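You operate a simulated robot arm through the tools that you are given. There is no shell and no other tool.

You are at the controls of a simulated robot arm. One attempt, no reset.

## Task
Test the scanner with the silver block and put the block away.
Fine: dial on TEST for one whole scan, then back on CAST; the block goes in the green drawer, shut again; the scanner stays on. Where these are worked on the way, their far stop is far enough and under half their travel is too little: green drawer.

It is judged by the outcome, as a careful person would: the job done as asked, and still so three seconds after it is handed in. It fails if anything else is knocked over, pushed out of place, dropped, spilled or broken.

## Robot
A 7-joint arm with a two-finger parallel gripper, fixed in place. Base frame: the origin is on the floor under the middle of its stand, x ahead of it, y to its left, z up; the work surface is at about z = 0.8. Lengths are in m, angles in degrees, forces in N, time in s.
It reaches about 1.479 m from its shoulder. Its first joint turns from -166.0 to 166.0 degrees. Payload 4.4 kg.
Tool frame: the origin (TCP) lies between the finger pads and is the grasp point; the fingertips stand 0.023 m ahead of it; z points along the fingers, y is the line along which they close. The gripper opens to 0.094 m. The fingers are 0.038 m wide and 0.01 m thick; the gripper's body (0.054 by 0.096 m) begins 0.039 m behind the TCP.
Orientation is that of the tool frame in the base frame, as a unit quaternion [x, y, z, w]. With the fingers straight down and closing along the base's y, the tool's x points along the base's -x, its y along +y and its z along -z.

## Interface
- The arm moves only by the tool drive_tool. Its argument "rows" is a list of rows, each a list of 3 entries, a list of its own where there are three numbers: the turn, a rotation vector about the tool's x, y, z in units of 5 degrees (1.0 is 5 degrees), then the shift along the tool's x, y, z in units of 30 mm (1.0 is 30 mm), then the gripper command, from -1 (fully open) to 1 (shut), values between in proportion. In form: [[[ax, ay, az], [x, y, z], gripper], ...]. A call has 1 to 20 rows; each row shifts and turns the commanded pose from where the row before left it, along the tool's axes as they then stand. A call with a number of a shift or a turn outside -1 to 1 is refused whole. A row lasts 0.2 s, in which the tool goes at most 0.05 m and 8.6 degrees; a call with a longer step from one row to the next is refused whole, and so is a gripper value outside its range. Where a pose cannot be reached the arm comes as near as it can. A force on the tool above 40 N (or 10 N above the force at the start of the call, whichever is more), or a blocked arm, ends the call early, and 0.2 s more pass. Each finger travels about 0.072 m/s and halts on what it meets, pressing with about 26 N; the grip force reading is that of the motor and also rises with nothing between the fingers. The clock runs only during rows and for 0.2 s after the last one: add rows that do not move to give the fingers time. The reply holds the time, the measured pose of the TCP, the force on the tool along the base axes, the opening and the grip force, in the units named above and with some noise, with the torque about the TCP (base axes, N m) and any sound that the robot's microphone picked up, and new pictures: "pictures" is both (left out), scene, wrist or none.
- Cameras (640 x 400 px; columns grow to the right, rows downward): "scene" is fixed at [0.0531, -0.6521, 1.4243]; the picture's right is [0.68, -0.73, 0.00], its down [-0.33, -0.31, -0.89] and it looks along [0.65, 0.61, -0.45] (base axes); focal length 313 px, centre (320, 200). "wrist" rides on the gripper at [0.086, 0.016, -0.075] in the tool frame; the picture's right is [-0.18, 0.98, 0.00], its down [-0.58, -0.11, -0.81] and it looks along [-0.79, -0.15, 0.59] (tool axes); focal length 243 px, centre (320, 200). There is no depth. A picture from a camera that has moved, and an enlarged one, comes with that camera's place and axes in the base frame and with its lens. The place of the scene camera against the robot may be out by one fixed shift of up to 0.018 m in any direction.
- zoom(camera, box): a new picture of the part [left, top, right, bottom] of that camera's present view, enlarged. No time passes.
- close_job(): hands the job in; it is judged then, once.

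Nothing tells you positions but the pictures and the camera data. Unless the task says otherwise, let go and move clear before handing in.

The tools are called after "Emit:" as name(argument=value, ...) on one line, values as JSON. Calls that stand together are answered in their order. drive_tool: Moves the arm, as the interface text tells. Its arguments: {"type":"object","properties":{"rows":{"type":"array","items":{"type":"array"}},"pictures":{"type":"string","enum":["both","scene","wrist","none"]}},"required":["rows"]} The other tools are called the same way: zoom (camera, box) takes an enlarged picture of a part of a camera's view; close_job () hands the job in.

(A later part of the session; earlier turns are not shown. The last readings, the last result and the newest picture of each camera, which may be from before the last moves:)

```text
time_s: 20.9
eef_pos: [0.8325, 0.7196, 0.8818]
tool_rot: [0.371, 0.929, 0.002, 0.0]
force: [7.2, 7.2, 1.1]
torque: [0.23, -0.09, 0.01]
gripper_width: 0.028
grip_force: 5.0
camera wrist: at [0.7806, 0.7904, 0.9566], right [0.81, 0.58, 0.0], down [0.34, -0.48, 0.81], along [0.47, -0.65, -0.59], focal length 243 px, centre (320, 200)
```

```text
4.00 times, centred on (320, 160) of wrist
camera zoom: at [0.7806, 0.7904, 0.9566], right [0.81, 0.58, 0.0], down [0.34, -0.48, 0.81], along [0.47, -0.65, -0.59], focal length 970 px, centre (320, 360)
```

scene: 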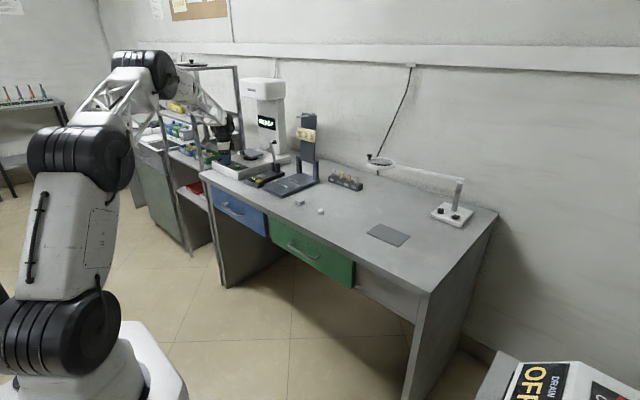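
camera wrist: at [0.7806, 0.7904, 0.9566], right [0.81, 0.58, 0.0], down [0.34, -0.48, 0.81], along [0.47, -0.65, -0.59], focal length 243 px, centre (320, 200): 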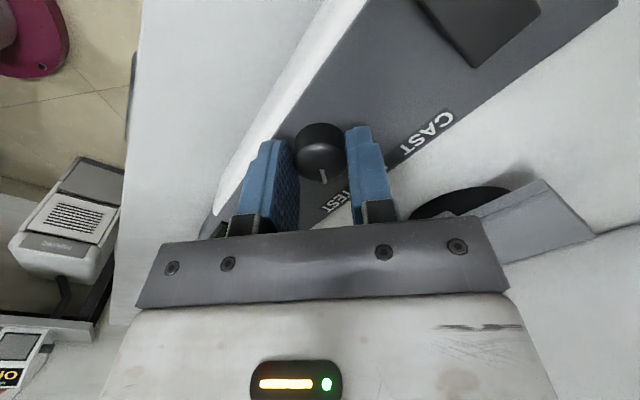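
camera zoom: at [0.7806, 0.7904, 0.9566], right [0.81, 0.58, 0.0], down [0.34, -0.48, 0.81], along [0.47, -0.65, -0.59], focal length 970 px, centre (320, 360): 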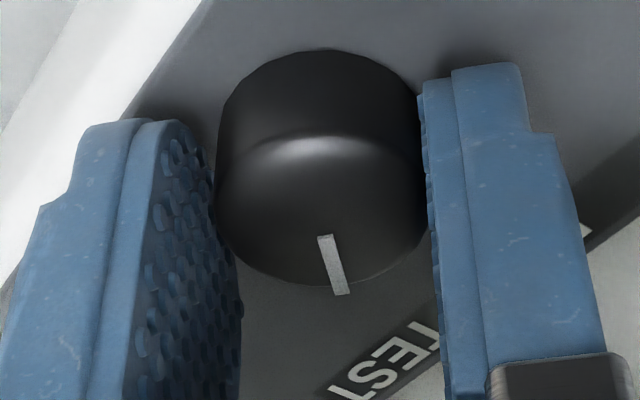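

Emit:
drive_tool(rows=[[[0, 0, 0], [0, 0, 0], -0.1], [[0, 0, 0], [0, 0, 0], -0.1], [[0, 0, 0], [0, 0, -0.9], -0.1], [[0, 0, -1], [0, 0, -0.9], -0.1], [[0, 0, -1], [0, 0, -0.9], -0.1], [[0, 0, -1], [0, 0, -0.9], -0.1], [[0, 0, -1], [0, 0, 0], -0.1], [[0, 0, -1], [0, 0, 0], -0.1], [[0, 0, -1], [0, 0, 0], -0.1], [[0, 0, -1], [0, 0, 0], -0.1], [[0, 0, -1], [0, 0, 0], -0.1], [[0, 0, -0.7], [0, 0, 0], -0.1], [[0, 0, 0], [0, 0, 0], -0.1]], pictures="both")

Emit:
zoom(camera="wrist", box=[240, 20, 400, 120])

Emit:
zoom(camera="scene", box=[200, 80, 300, 180])

```text
time_s: 23.7
eef_pos: [0.8328, 0.7206, 0.9887]
tool_rot: [0.001, 1.0, 0.002, 0.002]
force: [0.4, 0.2, 0.3]
torque: [0.02, -0.04, -0.01]
gripper_width: 0.0519
grip_force: 0.1
camera wrist: at [0.7454, 0.7362, 1.0628], right [0.19, 0.98, 0.0], down [0.58, -0.11, 0.81], along [0.79, -0.15, -0.59], focal length 243 px, centre (320, 200)
```

scene: 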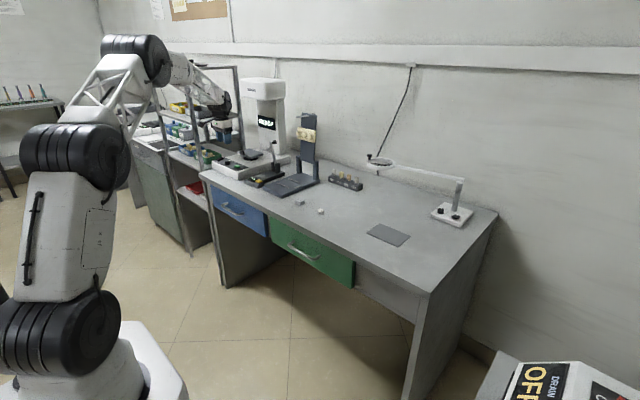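
wrist: 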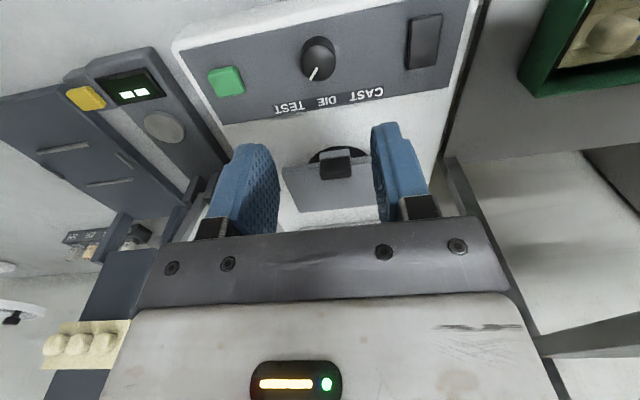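

```text
4.00 times, centred on (320, 70) of wrist
camera zoom: at [0.7454, 0.7362, 1.0628], right [0.19, 0.98, 0.0], down [0.58, -0.11, 0.81], along [0.79, -0.15, -0.59], focal length 970 px, centre (320, 720)
```

zoom: 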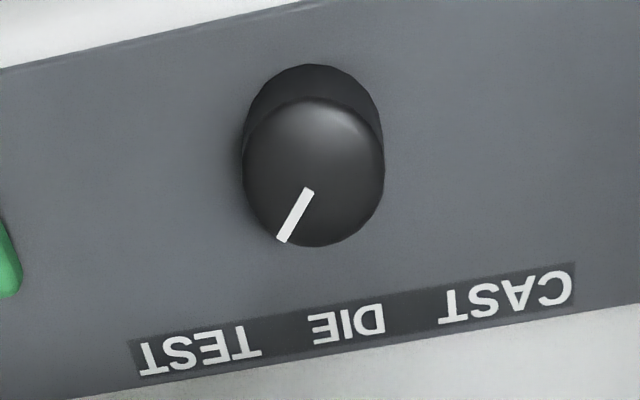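

```text
4.00 times, centred on (250, 130) of scene
camera zoom: at [0.0531, -0.6521, 1.4243], right [0.68, -0.73, 0.0], down [-0.33, -0.31, -0.89], along [0.65, 0.61, -0.45], focal length 1254 px, centre (600, 480)
```

zoom: 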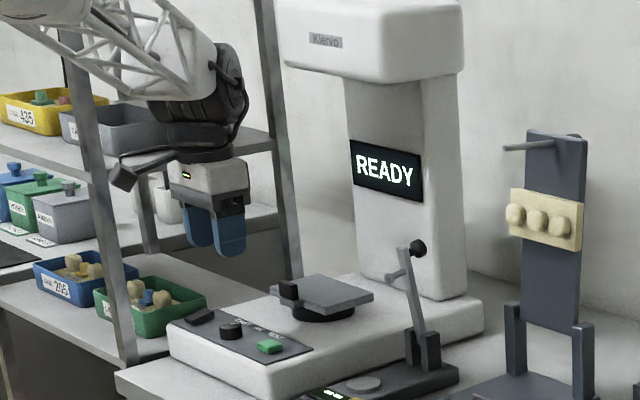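

The pointer now points into the TEST label, mirror-symmetric to where it sat for CAST, so the dial is on TEST and the display still reads READY. Next I'll take an offset view of the plate for triangulation on my way to the silver block.

Emit:
drive_tool(rows=[[[0, 0, 0], [0.69, -1, -0.59], 0.9], [[0, 0, 0], [0.69, -1, -0.59], 0.9], [[0, 0, 0], [0.69, -1, -0.59], 0.9], [[0, 0, 0], [0.69, -1, -0.59], 0.9], [[0, 0, 0], [0, 0, 0], 0.9]], pictures="wrist")

Emit:
zoom(camera="wrist", box=[320, 90, 560, 240])

```text
time_s: 24.9
eef_pos: [0.7495, 0.6, 1.0576]
tool_rot: [0.001, 1.0, 0.002, 0.002]
force: [0.2, -0.4, -0.3]
torque: [-0.02, 0.03, 0.01]
gripper_width: 0.0047
grip_force: 0.1
camera wrist: at [0.662, 0.6159, 1.1315], right [0.19, 0.98, 0.0], down [0.58, -0.11, 0.81], along [0.79, -0.15, -0.59], focal length 243 px, centre (320, 200)
```

wrist: 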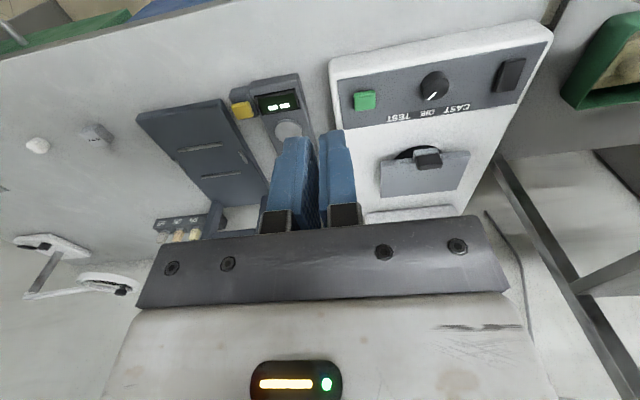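

```text
2.67 times, centred on (440, 165) of wrist
camera zoom: at [0.662, 0.6159, 1.1315], right [0.19, 0.98, 0.0], down [0.58, -0.11, 0.81], along [0.79, -0.15, -0.59], focal length 647 px, centre (0, 293)
```

zoom: 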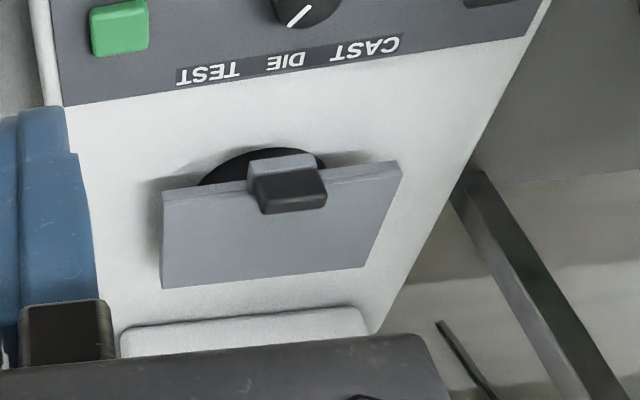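

The plate is horizontal at z≈0.88, spanning x 0.935–1.015 and y 0.658–0.780, with a small stop on its front edge, and the scanner head overhangs above it. I'll travel to a position in front of the silver block for a close look.

Emit:
drive_tool(rows=[[[0, 0, 0], [-0.13, -1, 0], -0.3], [[0, 0, 0], [-0.13, -1, 0], -0.3], [[0, 0, 0], [-0.13, -1, 0], -0.3], [[0, 0, 0], [-0.13, -1, 0], -0.3], [[0, 0, 0], [-0.13, -1, 0], -0.3], [[0, 0, 0], [-0.13, -1, 0], -0.3], [[0, 0, 0], [-0.13, -1, 0], -0.3], [[0, 0, 0], [-0.13, -1, 0], -0.3], [[0, 0, 0], [-0.13, -1, 0.85], -0.3], [[0, 0, 0], [-0.13, -1, 0.85], -0.3], [[0, 0, 0], [-0.13, -1, 0.85], -0.3], [[0, 0, 0], [-0.13, -1, 0.85], -0.3], [[0, 0, 0], [-0.13, -1, 0.85], -0.3], [[0, 0, 0], [0, 0, 0], -0.3]], pictures="wrist")

Emit:
zoom(camera="wrist", box=[240, 70, 400, 170])

```text
time_s: 27.9
eef_pos: [0.8, 0.2092, 0.9295]
tool_rot: [0.002, 1.0, 0.002, 0.002]
force: [1.3, 0.6, 0.5]
torque: [0.03, 0.0, 0.04]
gripper_width: 0.0612
grip_force: 0.0
camera wrist: at [0.7129, 0.224, 1.0046], right [0.19, 0.98, 0.0], down [0.58, -0.11, 0.81], along [0.79, -0.15, -0.59], focal length 243 px, centre (320, 200)
```

wrist: 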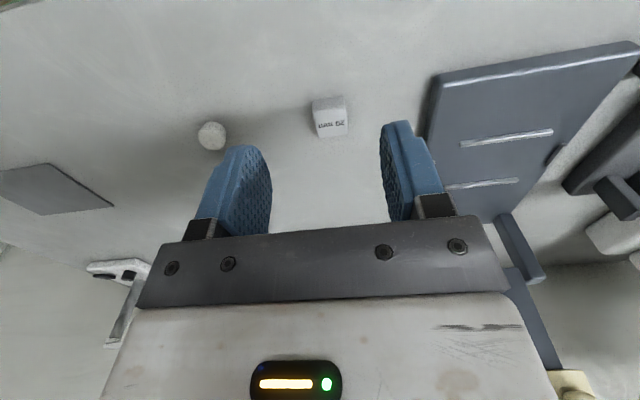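

```text
4.00 times, centred on (320, 120) of wrist
camera zoom: at [0.7129, 0.224, 1.0046], right [0.19, 0.98, 0.0], down [0.58, -0.11, 0.81], along [0.79, -0.15, -0.59], focal length 970 px, centre (320, 520)
```

zoom: 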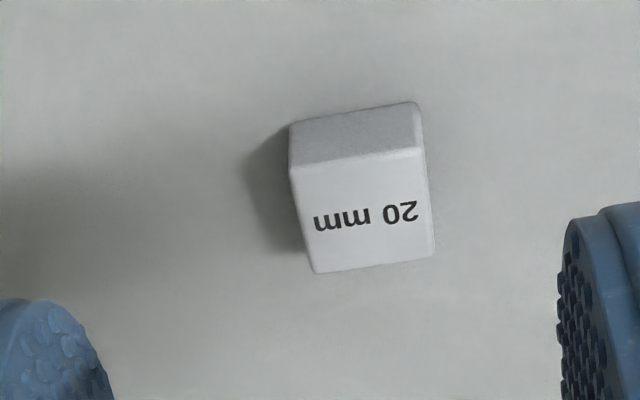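

The block is at about (0.850, 0.209), roughly 28 mm square and about 18–20 mm tall, square to the axes. I'll tilt the tool 20° (so the arm will clear the scanner head later) and approach it.

Emit:
drive_tool(rows=[[[0, -1, 0], [0, 0, 0], -0.3], [[0, -1, 0], [0, 0, 0], -0.3], [[0, -1, 0], [0, 0, 0], -0.3], [[0, -1, 0], [0, 0, 0], -0.3], [[0, 0, 0], [-0.12, 0, 0.9], -0.3], [[0, 0, 0], [-0.12, 0, 0.9], -0.3], [[0, 0, 0], [-0.11, 0, 0.8], -0.3], [[0, 0, 0], [0, 0, 0], -0.3]], pictures="both")

Emit:
zoom(camera="wrist", box=[240, 90, 400, 220])

Emit:
zoom(camera="scene", box=[240, 120, 360, 220])

```text
time_s: 29.7
eef_pos: [0.8365, 0.2104, 0.862]
tool_rot: [0.001, 0.984, 0.0, 0.176]
force: [0.4, 0.3, -1.0]
torque: [-0.02, 0.0, 0.01]
gripper_width: 0.0611
grip_force: 0.2
camera wrist: at [0.7292, 0.226, 0.9013], right [0.17, 0.98, 0.07], down [0.27, -0.11, 0.96], along [0.95, -0.15, -0.28], focal length 243 px, centre (320, 200)
```

scene: 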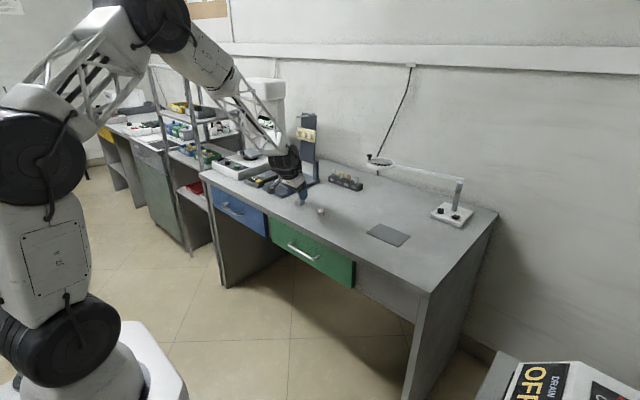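
wrist: 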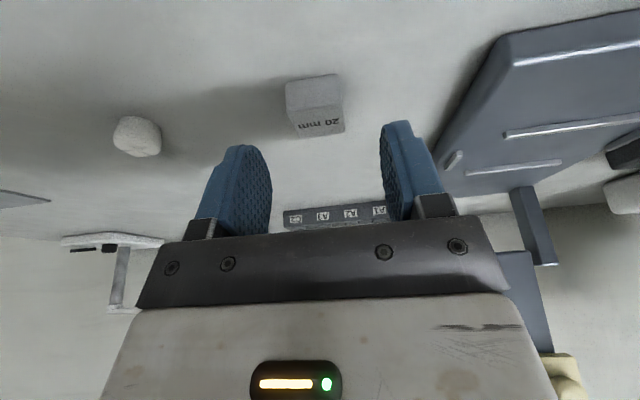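

```text
3.08 times, centred on (320, 155) of wrist
camera zoom: at [0.7292, 0.226, 0.9013], right [0.17, 0.98, 0.07], down [0.27, -0.11, 0.96], along [0.95, -0.15, -0.28], focal length 746 px, centre (320, 338)
```

zoom: 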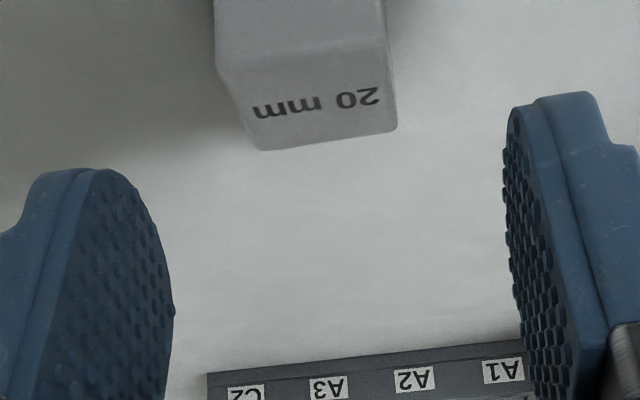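

```text
4.00 times, centred on (300, 170) of scene
camera zoom: at [0.0531, -0.6521, 1.4243], right [0.68, -0.73, 0.0], down [-0.33, -0.31, -0.89], along [0.65, 0.61, -0.45], focal length 1254 px, centre (400, 320)
```

zoom: 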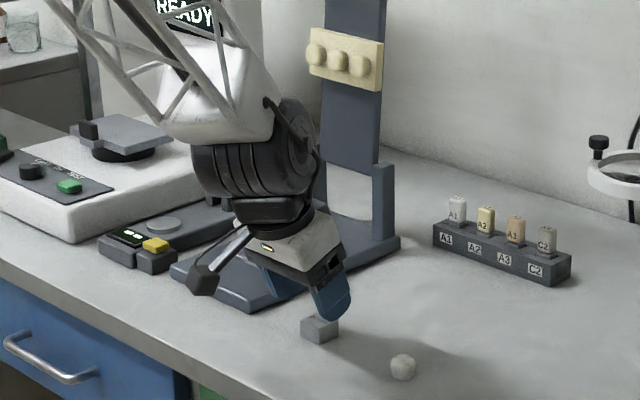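

Emit:
drive_tool(rows=[[[0, 0, 0], [0.01, -0.03, 0.55], -0.3], [[0, 0, 0], [0.01, -0.02, 0.54], -0.3], [[0, 0, 0], [0, 0, 0], -0.3]], pictures="both")

Emit:
zoom(camera="wrist", box=[200, 90, 440, 240])

Emit:
zoom(camera="scene", box=[270, 160, 350, 220])

```text
time_s: 30.5
eef_pos: [0.8467, 0.2076, 0.8312]
tool_rot: [0.002, 0.985, 0.001, 0.175]
force: [-0.3, -1.4, 0.4]
torque: [0.03, 0.0, 0.02]
gripper_width: 0.0611
grip_force: 0.0
camera wrist: at [0.7398, 0.2236, 0.8723], right [0.17, 0.98, 0.07], down [0.27, -0.11, 0.96], along [0.95, -0.15, -0.28], focal length 243 px, centre (320, 200)
```

scene: 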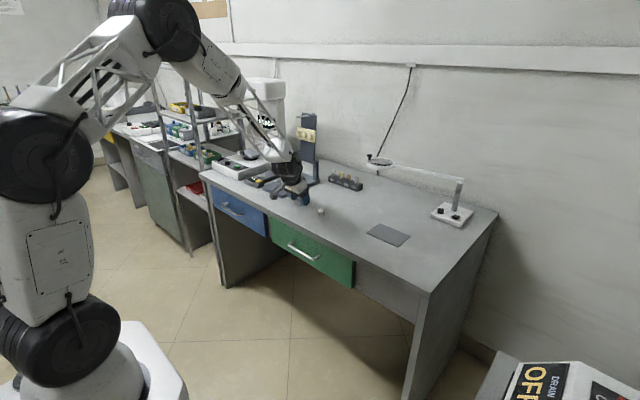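
wrist: 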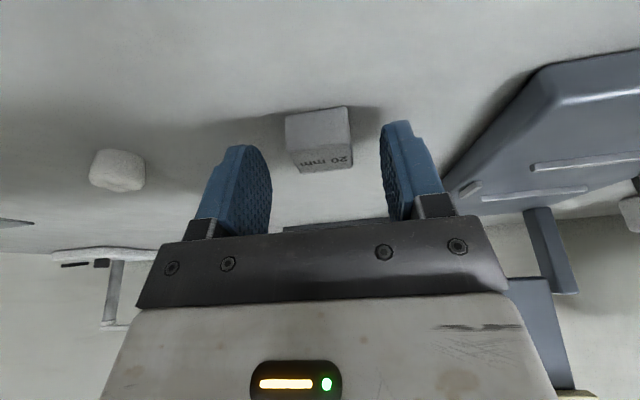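

```text
2.67 times, centred on (320, 165) of wrist
camera zoom: at [0.7398, 0.2236, 0.8723], right [0.17, 0.98, 0.07], down [0.27, -0.11, 0.96], along [0.95, -0.15, -0.28], focal length 647 px, centre (320, 293)
```

zoom: 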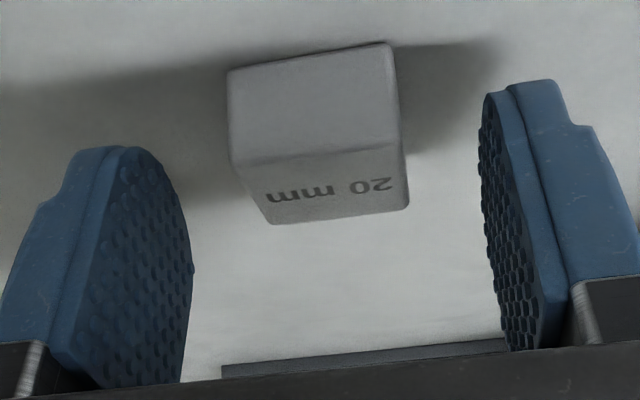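

```text
6.67 times, centred on (310, 190) of scene
camera zoom: at [0.0531, -0.6521, 1.4243], right [0.68, -0.73, 0.0], down [-0.33, -0.31, -0.89], along [0.65, 0.61, -0.45], focal length 2089 px, centre (387, 267)
```

zoom: 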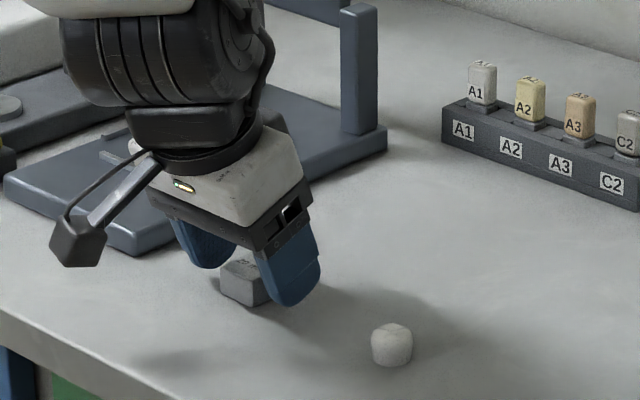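

The block sits between the fingertips, about 22 mm ahead of the TCP. I'll lower about 3.5 mm more for a better bite and then close.

Emit:
drive_tool(rows=[[[0, 0, 0], [0.1, 0.04, 0.09], -0.3], [[0, 0, 0], [0, 0, 0], -0.3]], pictures="none")

```text
time_s: 31.1
eef_pos: [0.8448, 0.2095, 0.8282]
tool_rot: [0.0, 0.984, 0.002, 0.176]
force: [-0.4, -0.5, 6.6]
torque: [-0.23, 0.05, 0.12]
gripper_width: 0.0614
grip_force: 0.6
```

Light contact with the bench (6.6 N), so I'll back off 1 mm and close on the block.

Emit:
drive_tool(rows=[[[0, 0, 0], [-0.01, 0, -0.04], -0.3], [[0, 0, 0], [0, 0, 0], 0.2], [[0, 0, 0], [0, 0, 0], 0.6], [[0, 0, 0], [0, 0, 0], 0.6]], pictures="wrist")

Emit:
zoom(camera="wrist", box=[200, 90, 440, 240])

```text
time_s: 32.1
eef_pos: [0.8437, 0.2091, 0.8295]
tool_rot: [0.001, 0.984, 0.002, 0.176]
force: [0.8, 0.0, 0.0]
torque: [-0.02, 0.02, -0.02]
gripper_width: 0.0297
grip_force: 26.2
camera wrist: at [0.7373, 0.2254, 0.8693], right [0.17, 0.98, 0.07], down [0.27, -0.11, 0.96], along [0.95, -0.15, -0.28], focal length 243 px, centre (320, 200)
```

wrist: 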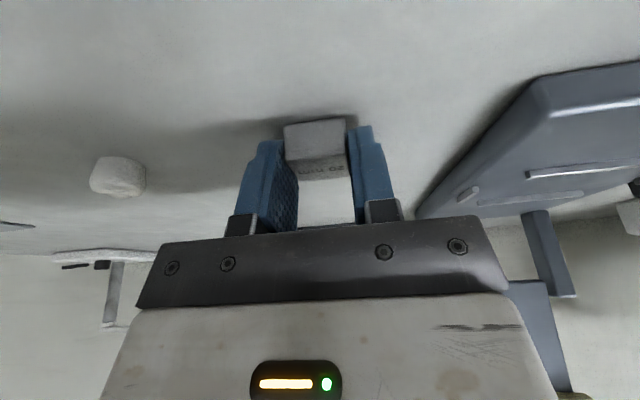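

```text
2.67 times, centred on (320, 165) of wrist
camera zoom: at [0.7373, 0.2254, 0.8693], right [0.17, 0.98, 0.07], down [0.27, -0.11, 0.96], along [0.95, -0.15, -0.28], focal length 647 px, centre (320, 293)
```

zoom: 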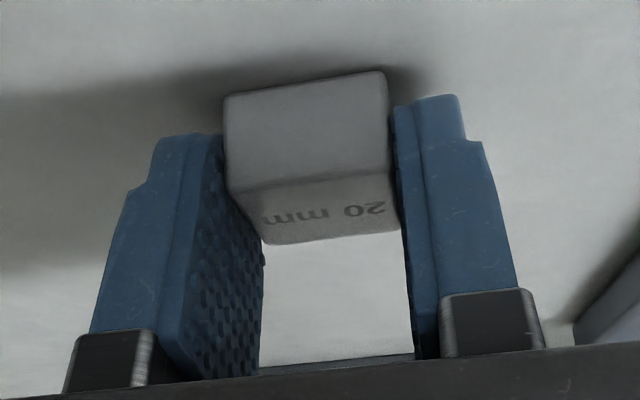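

The block is gripped (29.7 mm). I'll lift it straight up about 0.18 m and check it is secure.

Emit:
drive_tool(rows=[[[0, 0, 0], [-0.17, 0, -0.47], 0.6], [[0, 0, 0], [-0.342, 0, -0.94], 0.6], [[0, 0, 0], [-0.342, 0, -0.94], 0.6], [[0, 0, 0], [-0.342, 0, -0.94], 0.6], [[0, 0, 0], [-0.342, 0, -0.94], 0.6], [[0, 0, 0], [-0.342, 0, -0.94], 0.6], [[0, 0, 0], [-0.342, 0, -0.94], 0.6]], pictures="both")

```text
time_s: 33.7
eef_pos: [0.8421, 0.21, 1.0242]
tool_rot: [0.001, 0.984, 0.001, 0.176]
force: [0.4, -0.2, -1.5]
torque: [0.02, 0.01, -0.01]
gripper_width: 0.0295
grip_force: 26.4
camera wrist: at [0.7356, 0.2252, 1.0641], right [0.17, 0.98, 0.07], down [0.27, -0.11, 0.96], along [0.95, -0.15, -0.28], focal length 243 px, centre (320, 200)
```

scene: 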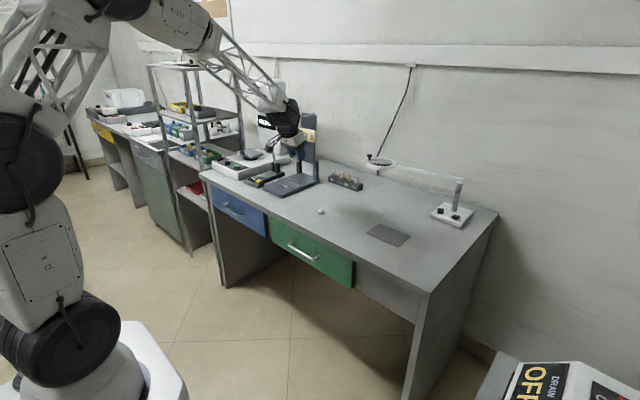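
wrist: 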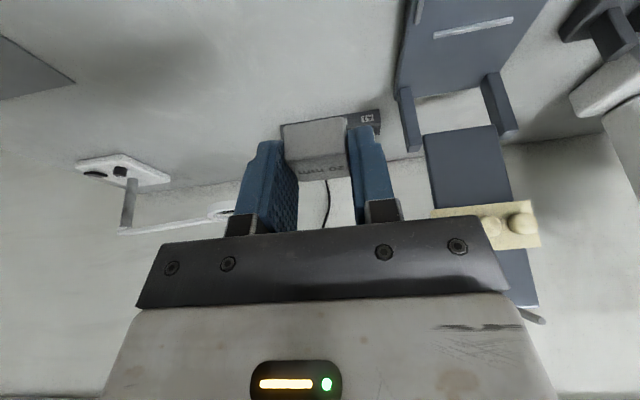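

The block lifted cleanly. I'll back off slightly in x and traverse left to the scanner's centreline at y≈0.719.

Emit:
drive_tool(rows=[[[0, 0, 0], [0.705, 0, -0.257], 0.6], [[0, 0, 0], [0.705, 0.5, -0.257], 0.6], [[0, 0, 0], [0, 1, 0], 0.6], [[0, 0, 0], [0, 1, 0], 0.6], [[0, 0, 0], [0, 1, 0], 0.6], [[0, 0, 0], [0, 1, 0], 0.6], [[0, 0, 0], [0, 1, 0], 0.6], [[0, 0, 0], [0, 1, 0], 0.6], [[0, 0, 0], [0, 1, 0], 0.6], [[0, 0, 0], [0, 1, 0], 0.6], [[0, 0, 0], [0, 1, 0], 0.6], [[0, 0, 0], [0, 1, 0], 0.6], [[0, 0, 0], [0, 1, 0], 0.6], [[0, 0, 0], [0, 1, 0], 0.6], [[0, 0, 0], [0, 1, 0], 0.6], [[0, 0, 0], [0, 1, 0], 0.6], [[0, 0, 0], [0, 1, 0], 0.6], [[0, 0, 0], [0, 1, 0], 0.6], [[0, 0, 0], [0, 0.47, 0], 0.6], [[0, 0, 0], [0, 0, 0], 0.6]], pictures="both")

Emit:
zoom(camera="scene", box=[200, 70, 320, 190])

Emit:
zoom(camera="wrist", box=[200, 90, 440, 240])

```text
time_s: 37.9
eef_pos: [0.7995, 0.7205, 1.0243]
tool_rot: [0.002, 0.985, 0.001, 0.175]
force: [0.7, -0.2, -0.4]
torque: [-0.02, 0.02, -0.02]
gripper_width: 0.0298
grip_force: 26.2
camera wrist: at [0.6927, 0.7347, 1.0653], right [0.17, 0.98, 0.07], down [0.27, -0.11, 0.96], along [0.95, -0.15, -0.28], focal length 243 px, centre (320, 200)
```

scene: 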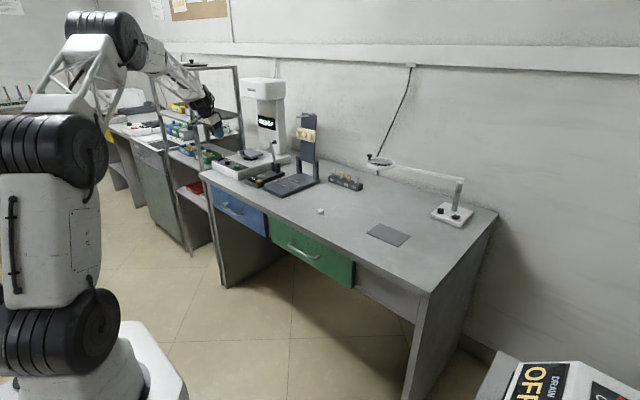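
wrist: 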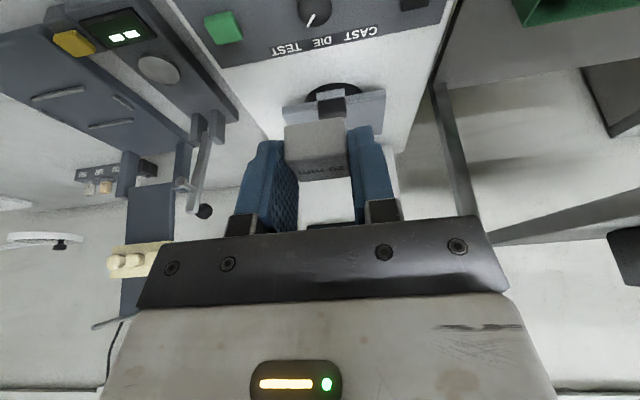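

```text
3.33 times, centred on (260, 130) of scene
camera zoom: at [0.0531, -0.6521, 1.4243], right [0.68, -0.73, 0.0], down [-0.33, -0.31, -0.89], along [0.65, 0.61, -0.45], focal length 1045 px, centre (520, 433)
```

zoom: 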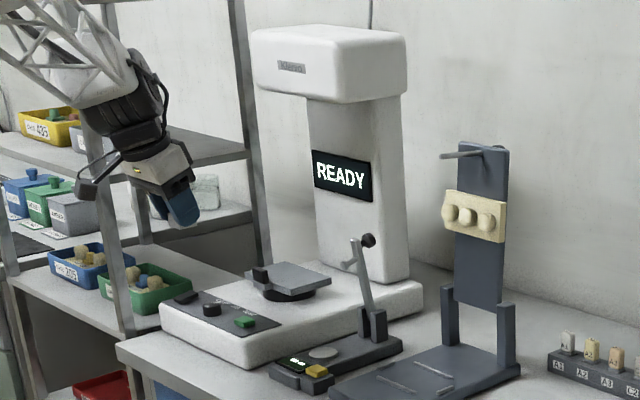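

```text
2.67 times, centred on (320, 165) of wrist
camera zoom: at [0.6927, 0.7347, 1.0653], right [0.17, 0.98, 0.07], down [0.27, -0.11, 0.96], along [0.95, -0.15, -0.28], focal length 647 px, centre (320, 293)
```

zoom: 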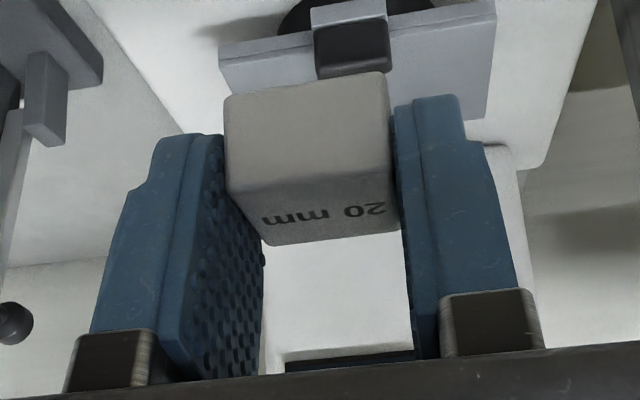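

I'm in front of the scanner with the block secure. I'll move forward over the plate centre and lower to just above it.

Emit:
drive_tool(rows=[[[0, 0, 0], [-0.885, 0, 0.322], 0.6], [[0, 0, 0], [-0.885, 0, 0.322], 0.6], [[0, 0, 0], [-0.885, 0, 0.322], 0.6], [[0, 0, 0], [-0.885, 0, 0.322], 0.6], [[0, 0, 0], [-0.885, 0, 0.322], 0.6], [[0, 0, 0], [-0.885, 0, 0.322], 0.6], [[0, 0, 0], [0.342, 0, 0.94], 0.6], [[0, 0, 0], [0.342, 0, 0.94], 0.6], [[0, 0, 0], [0, 0, 0], 0.6]], pictures="both")

Emit:
zoom(camera="scene", box=[210, 80, 310, 180])

Emit:
zoom(camera="wrist", box=[200, 60, 440, 240])

```text
time_s: 39.9
eef_pos: [0.9716, 0.7195, 0.9619]
tool_rot: [0.001, 0.984, 0.002, 0.176]
force: [0.8, 0.2, -1.5]
torque: [0.02, 0.05, -0.01]
gripper_width: 0.0294
grip_force: 25.8
camera wrist: at [0.8643, 0.7352, 1.0023], right [0.17, 0.98, 0.07], down [0.27, -0.11, 0.96], along [0.95, -0.15, -0.28], focal length 243 px, centre (320, 200)
```

scene: 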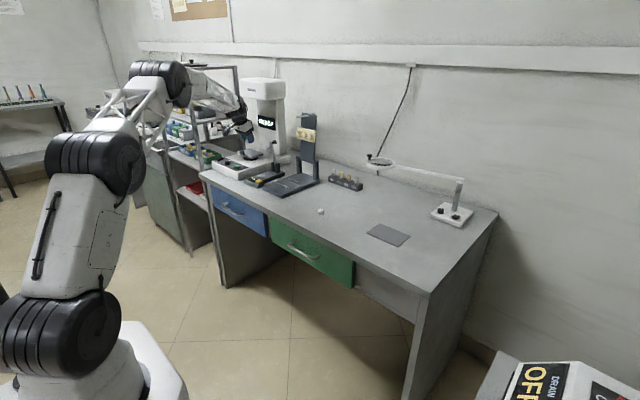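
wrist: 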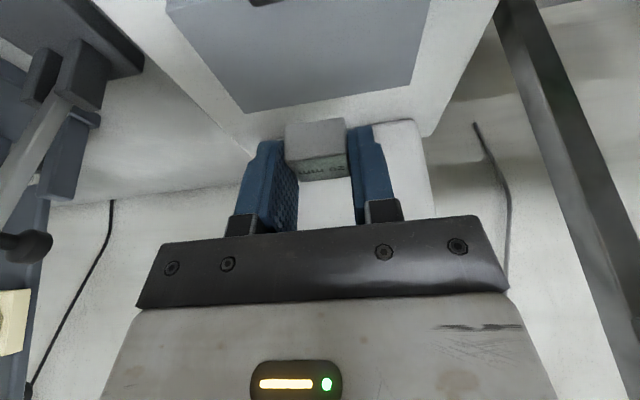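

```text
4.00 times, centred on (260, 130) of scene
camera zoom: at [0.0531, -0.6521, 1.4243], right [0.68, -0.73, 0.0], down [-0.33, -0.31, -0.89], along [0.65, 0.61, -0.45], focal length 1254 px, centre (560, 480)
```

zoom: 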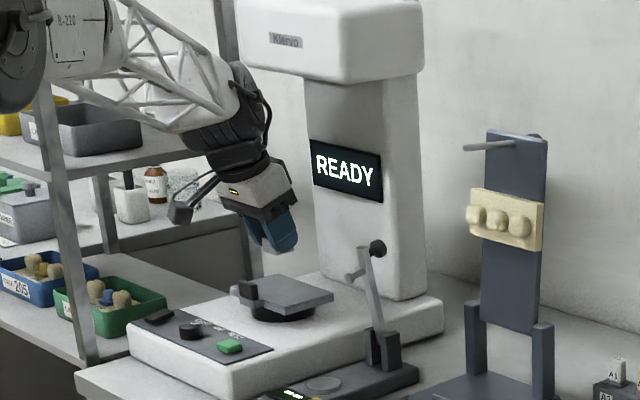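

```text
2.22 times, centred on (320, 150) of wrist
camera zoom: at [0.8643, 0.7352, 1.0023], right [0.17, 0.98, 0.07], down [0.27, -0.11, 0.96], along [0.95, -0.15, -0.28], focal length 539 px, centre (320, 311)
```

zoom: 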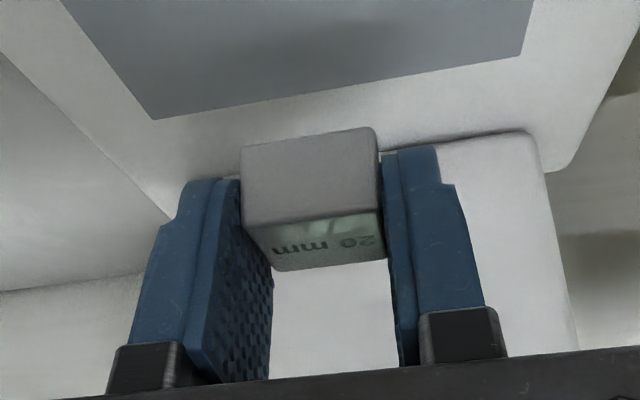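

The plate's rear edge confirms it spans x 0.935–1.016 and y 0.658–0.781 at z≈0.88, and the block is over its centre. I'll lower toward contact.

Emit:
drive_tool(rows=[[[0, 0, 0], [0.171, 0, 0.47], 0.6], [[0, 0, 0], [0.171, 0, 0.47], 0.6], [[0, 0, 0], [0.171, 0, 0.47], 0.6], [[0, 0, 0], [0.03, 0, 0.09], 0.6], [[0, 0, 0], [0, 0, 0], 0.6]], pictures="both")

Emit:
zoom(camera="scene", box=[230, 110, 290, 170])

Emit:
zoom(camera="wrist", box=[200, 60, 440, 240])

```text
time_s: 41.1
eef_pos: [0.9717, 0.7198, 0.9153]
tool_rot: [0.002, 0.985, 0.001, 0.175]
force: [-0.3, 0.7, -1.6]
torque: [0.01, 0.01, 0.0]
gripper_width: 0.0297
grip_force: 25.7
camera wrist: at [0.8637, 0.7347, 0.9555], right [0.17, 0.98, 0.07], down [0.27, -0.11, 0.96], along [0.95, -0.15, -0.28], focal length 243 px, centre (320, 200)
```

scene: 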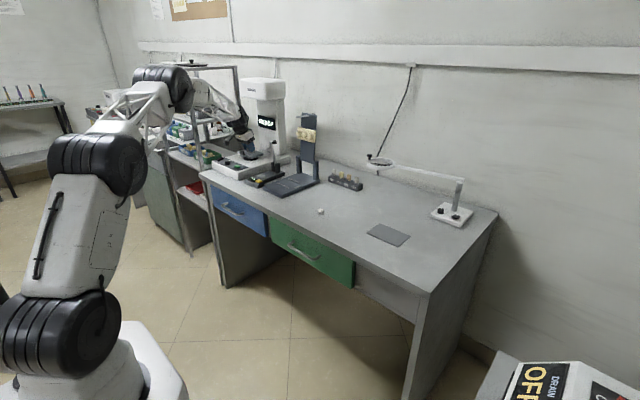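
wrist: 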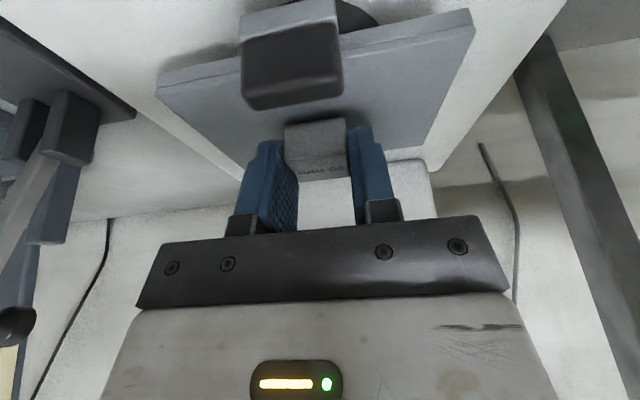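

```text
6.67 times, centred on (260, 140) of scene
camera zoom: at [0.0531, -0.6521, 1.4243], right [0.68, -0.73, 0.0], down [-0.33, -0.31, -0.89], along [0.65, 0.61, -0.45], focal length 2089 px, centre (720, 600)
```

zoom: 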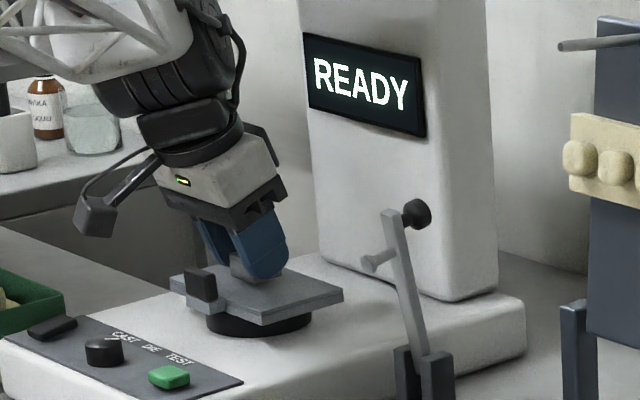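

```text
2.22 times, centred on (320, 150) of wrist
camera zoom: at [0.8637, 0.7347, 0.9555], right [0.17, 0.98, 0.07], down [0.27, -0.11, 0.96], along [0.95, -0.15, -0.28], focal length 539 px, centre (320, 311)
```

zoom: 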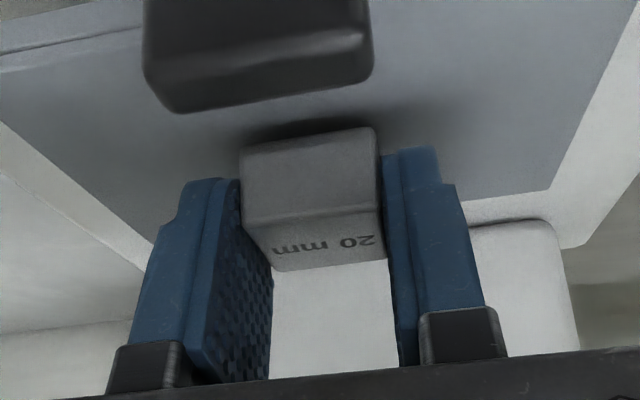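

Emit:
drive_tool(rows=[[[0, 0, 0], [0.023, 0, 0.063], 0.6], [[0, 0, 0], [0.023, 0, 0.063], 0.6], [[0, 0, 0], [0, 0, 0], 0.6]], pictures="wrist")

Emit:
zoom(camera="wrist", box=[200, 60, 440, 240])

```text
time_s: 41.9
eef_pos: [0.9716, 0.7194, 0.9125]
tool_rot: [0.001, 0.985, 0.001, 0.175]
force: [-0.4, -0.2, -1.8]
torque: [-0.01, 0.02, -0.03]
gripper_width: 0.0297
grip_force: 25.4
camera wrist: at [0.8639, 0.734, 0.9521], right [0.17, 0.98, 0.07], down [0.27, -0.11, 0.96], along [0.95, -0.15, -0.28], focal length 243 px, centre (320, 200)
```

wrist: 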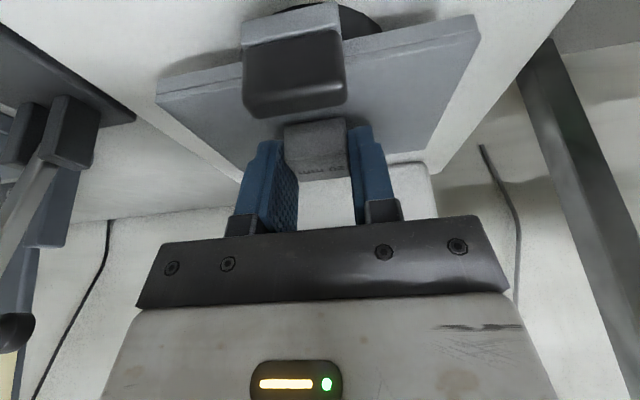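

```text
2.22 times, centred on (320, 150) of wrist
camera zoom: at [0.8639, 0.734, 0.9521], right [0.17, 0.98, 0.07], down [0.27, -0.11, 0.96], along [0.95, -0.15, -0.28], focal length 539 px, centre (320, 311)
```

zoom: 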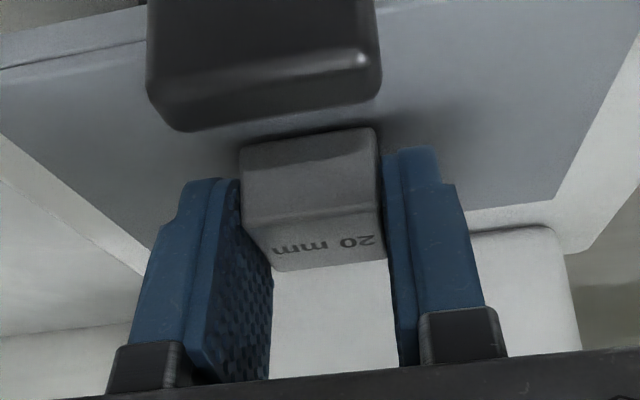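

Emit:
drive_tool(rows=[[[0, 0, 0], [0.017, 0, 0.047], 0.6], [[0, 0, 0], [0.017, 0, 0.047], 0.6], [[0, 0, 0], [0, 0, 0], 0.6]], pictures="none")

```text
time_s: 42.7
eef_pos: [0.9711, 0.7188, 0.9096]
tool_rot: [0.001, 0.985, 0.001, 0.175]
force: [0.8, -2.0, 6.9]
torque: [-0.12, -0.04, 0.01]
gripper_width: 0.0295
grip_force: 26.1
```

Contact felt (≈8 N change) at the predicted height, so the block is resting on the plate. I'll open the fingers.

Emit:
drive_tool(rows=[[[0, 0, 0], [0, 0, 0], 0.2], [[0, 0, 0], [0, 0, 0], 0.0], [[0, 0, 0], [0, 0, 0], -0.15], [[0, 0, 0], [0, 0, 0], -0.15]], pictures="wrist")

Emit:
zoom(camera="wrist", box=[200, 60, 440, 240])

```text
time_s: 43.7
eef_pos: [0.9701, 0.7188, 0.9091]
tool_rot: [0.001, 0.984, 0.002, 0.175]
force: [-0.3, 1.2, 7.1]
torque: [-0.11, 0.07, 0.02]
gripper_width: 0.0534
grip_force: 0.0
camera wrist: at [0.8636, 0.7349, 0.9503], right [0.17, 0.98, 0.07], down [0.27, -0.11, 0.96], along [0.95, -0.15, -0.28], focal length 243 px, centre (320, 200)
```

wrist: 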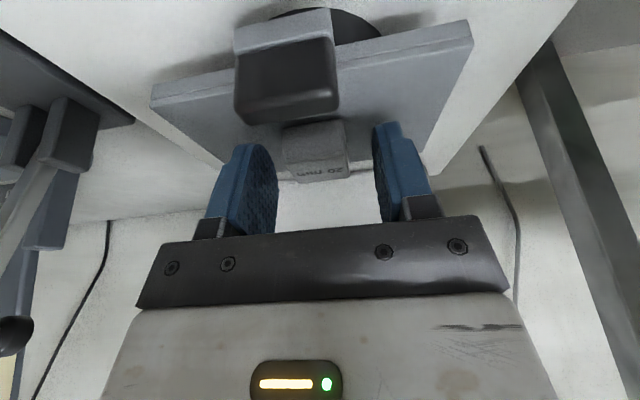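

```text
2.22 times, centred on (320, 150) of wrist
camera zoom: at [0.8636, 0.7349, 0.9503], right [0.17, 0.98, 0.07], down [0.27, -0.11, 0.96], along [0.95, -0.15, -0.28], focal length 539 px, centre (320, 311)
```

zoom: 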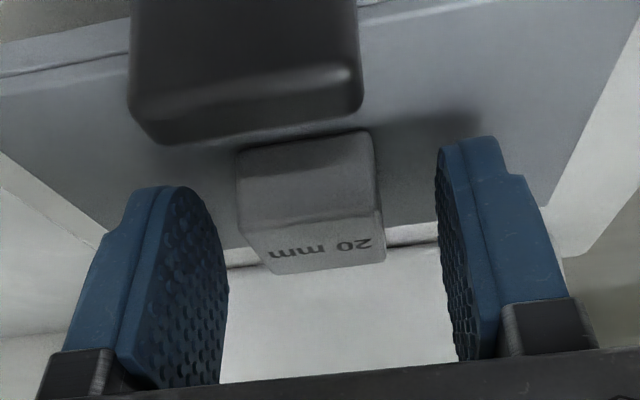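

The block stands on the plate by itself. I'll lift clear, back out, close the fingers and move above the green button.

Emit:
drive_tool(rows=[[[0, 0, 0], [-0.17, 0, -0.47], -0.15], [[0, 0, 0], [-0.342, 0, -0.94], -0.15], [[0, 0, 0], [-0.342, 0, -0.94], -0.15], [[0, 0, 0], [-0.342, 0, -0.94], -0.15], [[0, 0, 0], [0.94, 0, -0.342], 0.3], [[0, 0, 0], [0.94, 0, -0.342], 0.7], [[0, 0, 0], [0.94, -0.6, -0.342], 1], [[0, 0, 0], [0.94, -1, -0.342], 1], [[0, 0, 0], [0.19, -1, -0.07], 1], [[0, 0, 0], [0, 0, 0], 1]], pictures="both")

Emit:
zoom(camera="scene", box=[210, 80, 310, 180])

Emit:
zoom(camera="wrist", box=[240, 0, 480, 180])

```text
time_s: 45.9
eef_pos: [0.845, 0.6396, 1.0157]
tool_rot: [0.001, 0.984, 0.002, 0.176]
force: [-0.5, -0.2, -0.9]
torque: [-0.01, -0.01, 0.02]
gripper_width: 0.0
grip_force: 25.8
camera wrist: at [0.7383, 0.6559, 1.0553], right [0.17, 0.98, 0.07], down [0.27, -0.11, 0.96], along [0.95, -0.15, -0.28], focal length 243 px, centre (320, 200)
```

scene: 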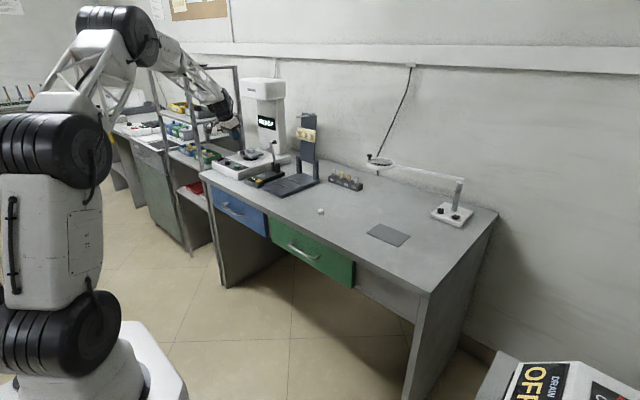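
wrist: 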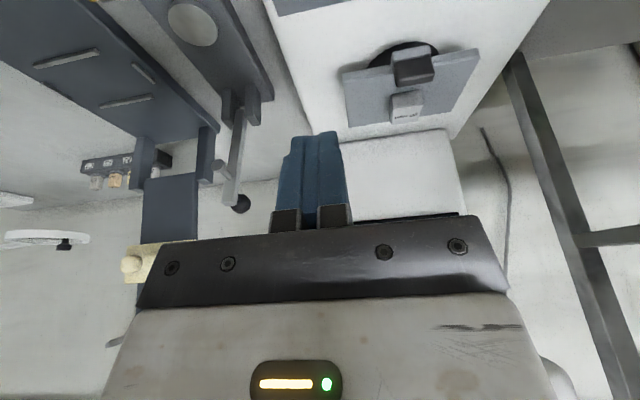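

```text
4.00 times, centred on (260, 130) of scene
camera zoom: at [0.0531, -0.6521, 1.4243], right [0.68, -0.73, 0.0], down [-0.33, -0.31, -0.89], along [0.65, 0.61, -0.45], focal length 1254 px, centre (560, 480)
```

zoom: 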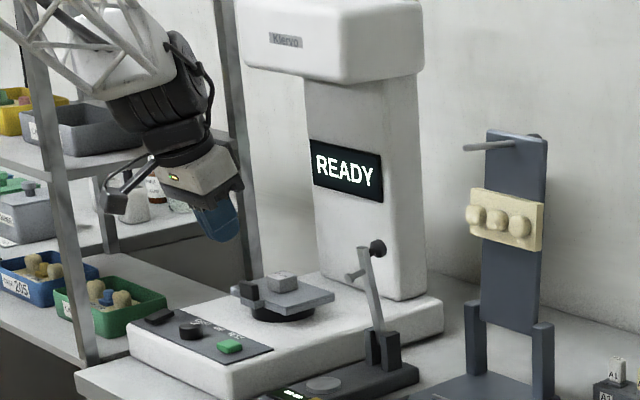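

```text
2.22 times, centred on (360, 90) of wrist
camera zoom: at [0.7383, 0.6559, 1.0553], right [0.17, 0.98, 0.07], down [0.27, -0.11, 0.96], along [0.95, -0.15, -0.28], focal length 539 px, centre (231, 444)
```

zoom: 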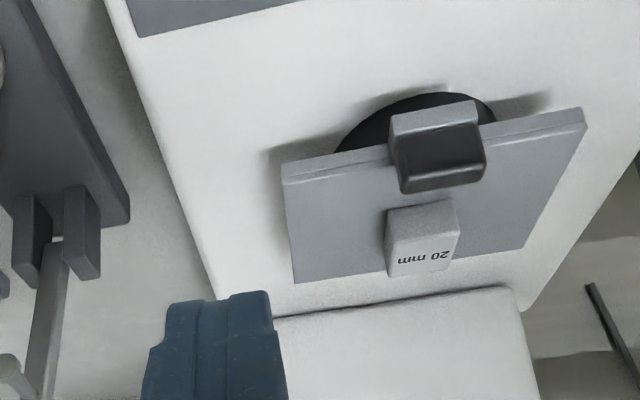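

The block stands near the plate centre and the display reads READY. I'll lower over the green button and check alignment with the scene camera.

Emit:
drive_tool(rows=[[[0, 0, 0], [0.342, 0, 0.94], 1], [[0, 0, 0], [0.342, 0, 0.94], 1], [[0, 0, 0], [0.342, 0, 0.94], 1], [[0, 0, 0], [0.17, 0, 0.47], 1], [[0, 0, 0], [0, 0, 0], 1]], pictures="both")

Emit:
zoom(camera="scene", box=[210, 120, 270, 180])

```text
time_s: 47.1
eef_pos: [0.8462, 0.6416, 0.9088]
tool_rot: [0.001, 0.984, 0.001, 0.176]
force: [-0.7, -0.4, 0.1]
torque: [0.02, 0.0, -0.01]
gripper_width: 0.0
grip_force: 25.6
camera wrist: at [0.7384, 0.6575, 0.9494], right [0.17, 0.98, 0.07], down [0.27, -0.11, 0.96], along [0.95, -0.15, -0.28], focal length 243 px, centre (320, 200)
```

scene: 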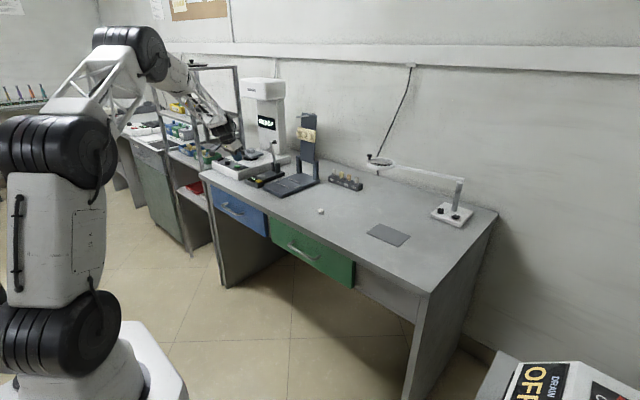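
wrist: 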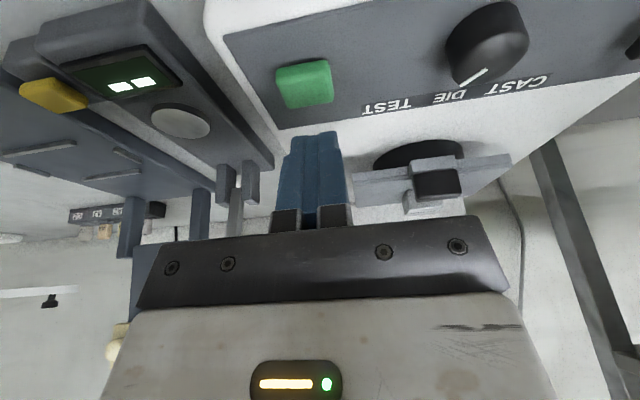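

```text
6.67 times, centred on (240, 150) of scene
camera zoom: at [0.0531, -0.6521, 1.4243], right [0.68, -0.73, 0.0], down [-0.33, -0.31, -0.89], along [0.65, 0.61, -0.45], focal length 2089 px, centre (853, 533)
```

zoom: 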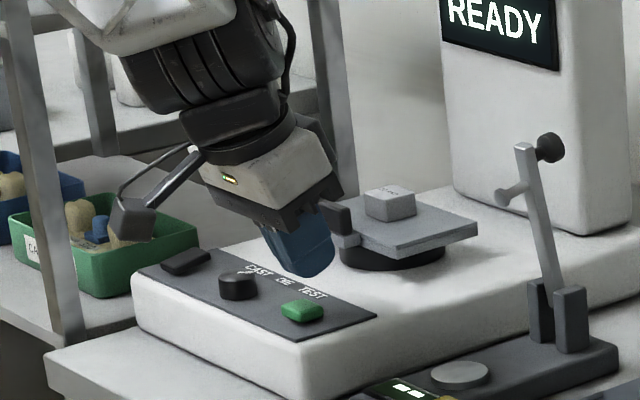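

The button is confirmed at (0.835, 0.639), right under my fingertip edge. I'll press down in small steps.

Emit:
drive_tool(rows=[[[0, 0, 0], [0.1, -0.08, 0.28], 1], [[0, 0, 0], [0.07, 0, 0.19], 1], [[0, 0, 0], [0.023, 0, 0.063], 1], [[0, 0, 0], [0.023, 0, 0.063], 1], [[0, 0, 0], [0.023, 0, 0.063], 1]], pictures="both")

Emit:
zoom(camera="scene", box=[210, 100, 310, 180])

```text
time_s: 48.3
eef_pos: [0.8447, 0.6393, 0.8884]
tool_rot: [0.001, 0.984, 0.002, 0.176]
force: [-1.3, 0.9, 1.3]
torque: [0.0, 0.02, -0.02]
gripper_width: 0.0001
grip_force: 25.9
heard: click
camera wrist: at [0.7375, 0.6545, 0.929], right [0.17, 0.98, 0.07], down [0.27, -0.11, 0.96], along [0.95, -0.15, -0.28], focal length 243 px, centre (320, 200)
```

scene: 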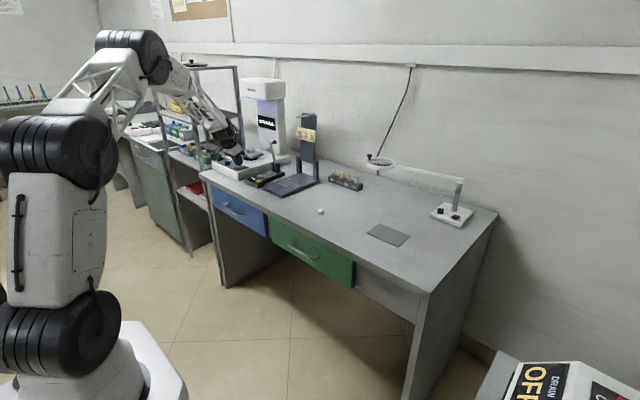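
wrist: 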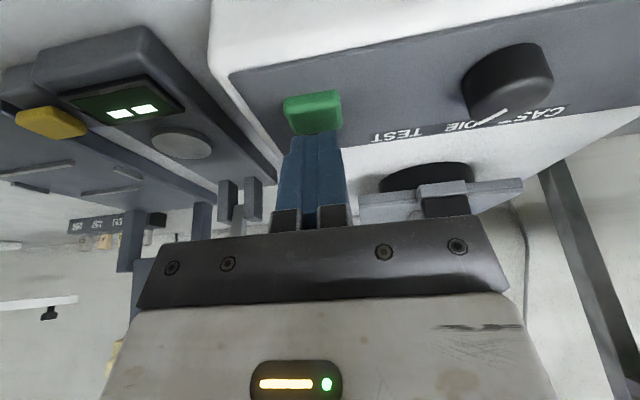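

```text
5.00 times, centred on (260, 140) of scene
camera zoom: at [0.0531, -0.6521, 1.4243], right [0.68, -0.73, 0.0], down [-0.33, -0.31, -0.89], along [0.65, 0.61, -0.45], focal length 1567 px, centre (620, 500)
```

zoom: 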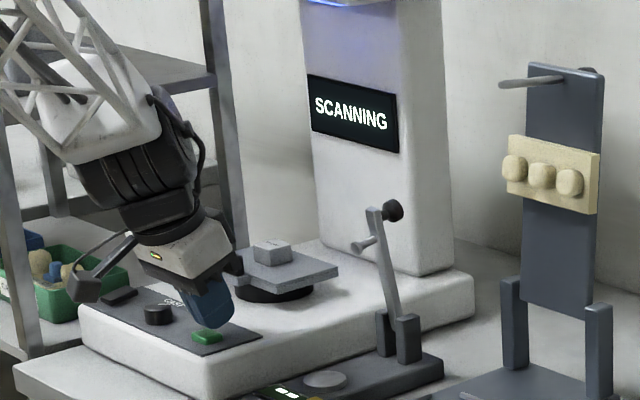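

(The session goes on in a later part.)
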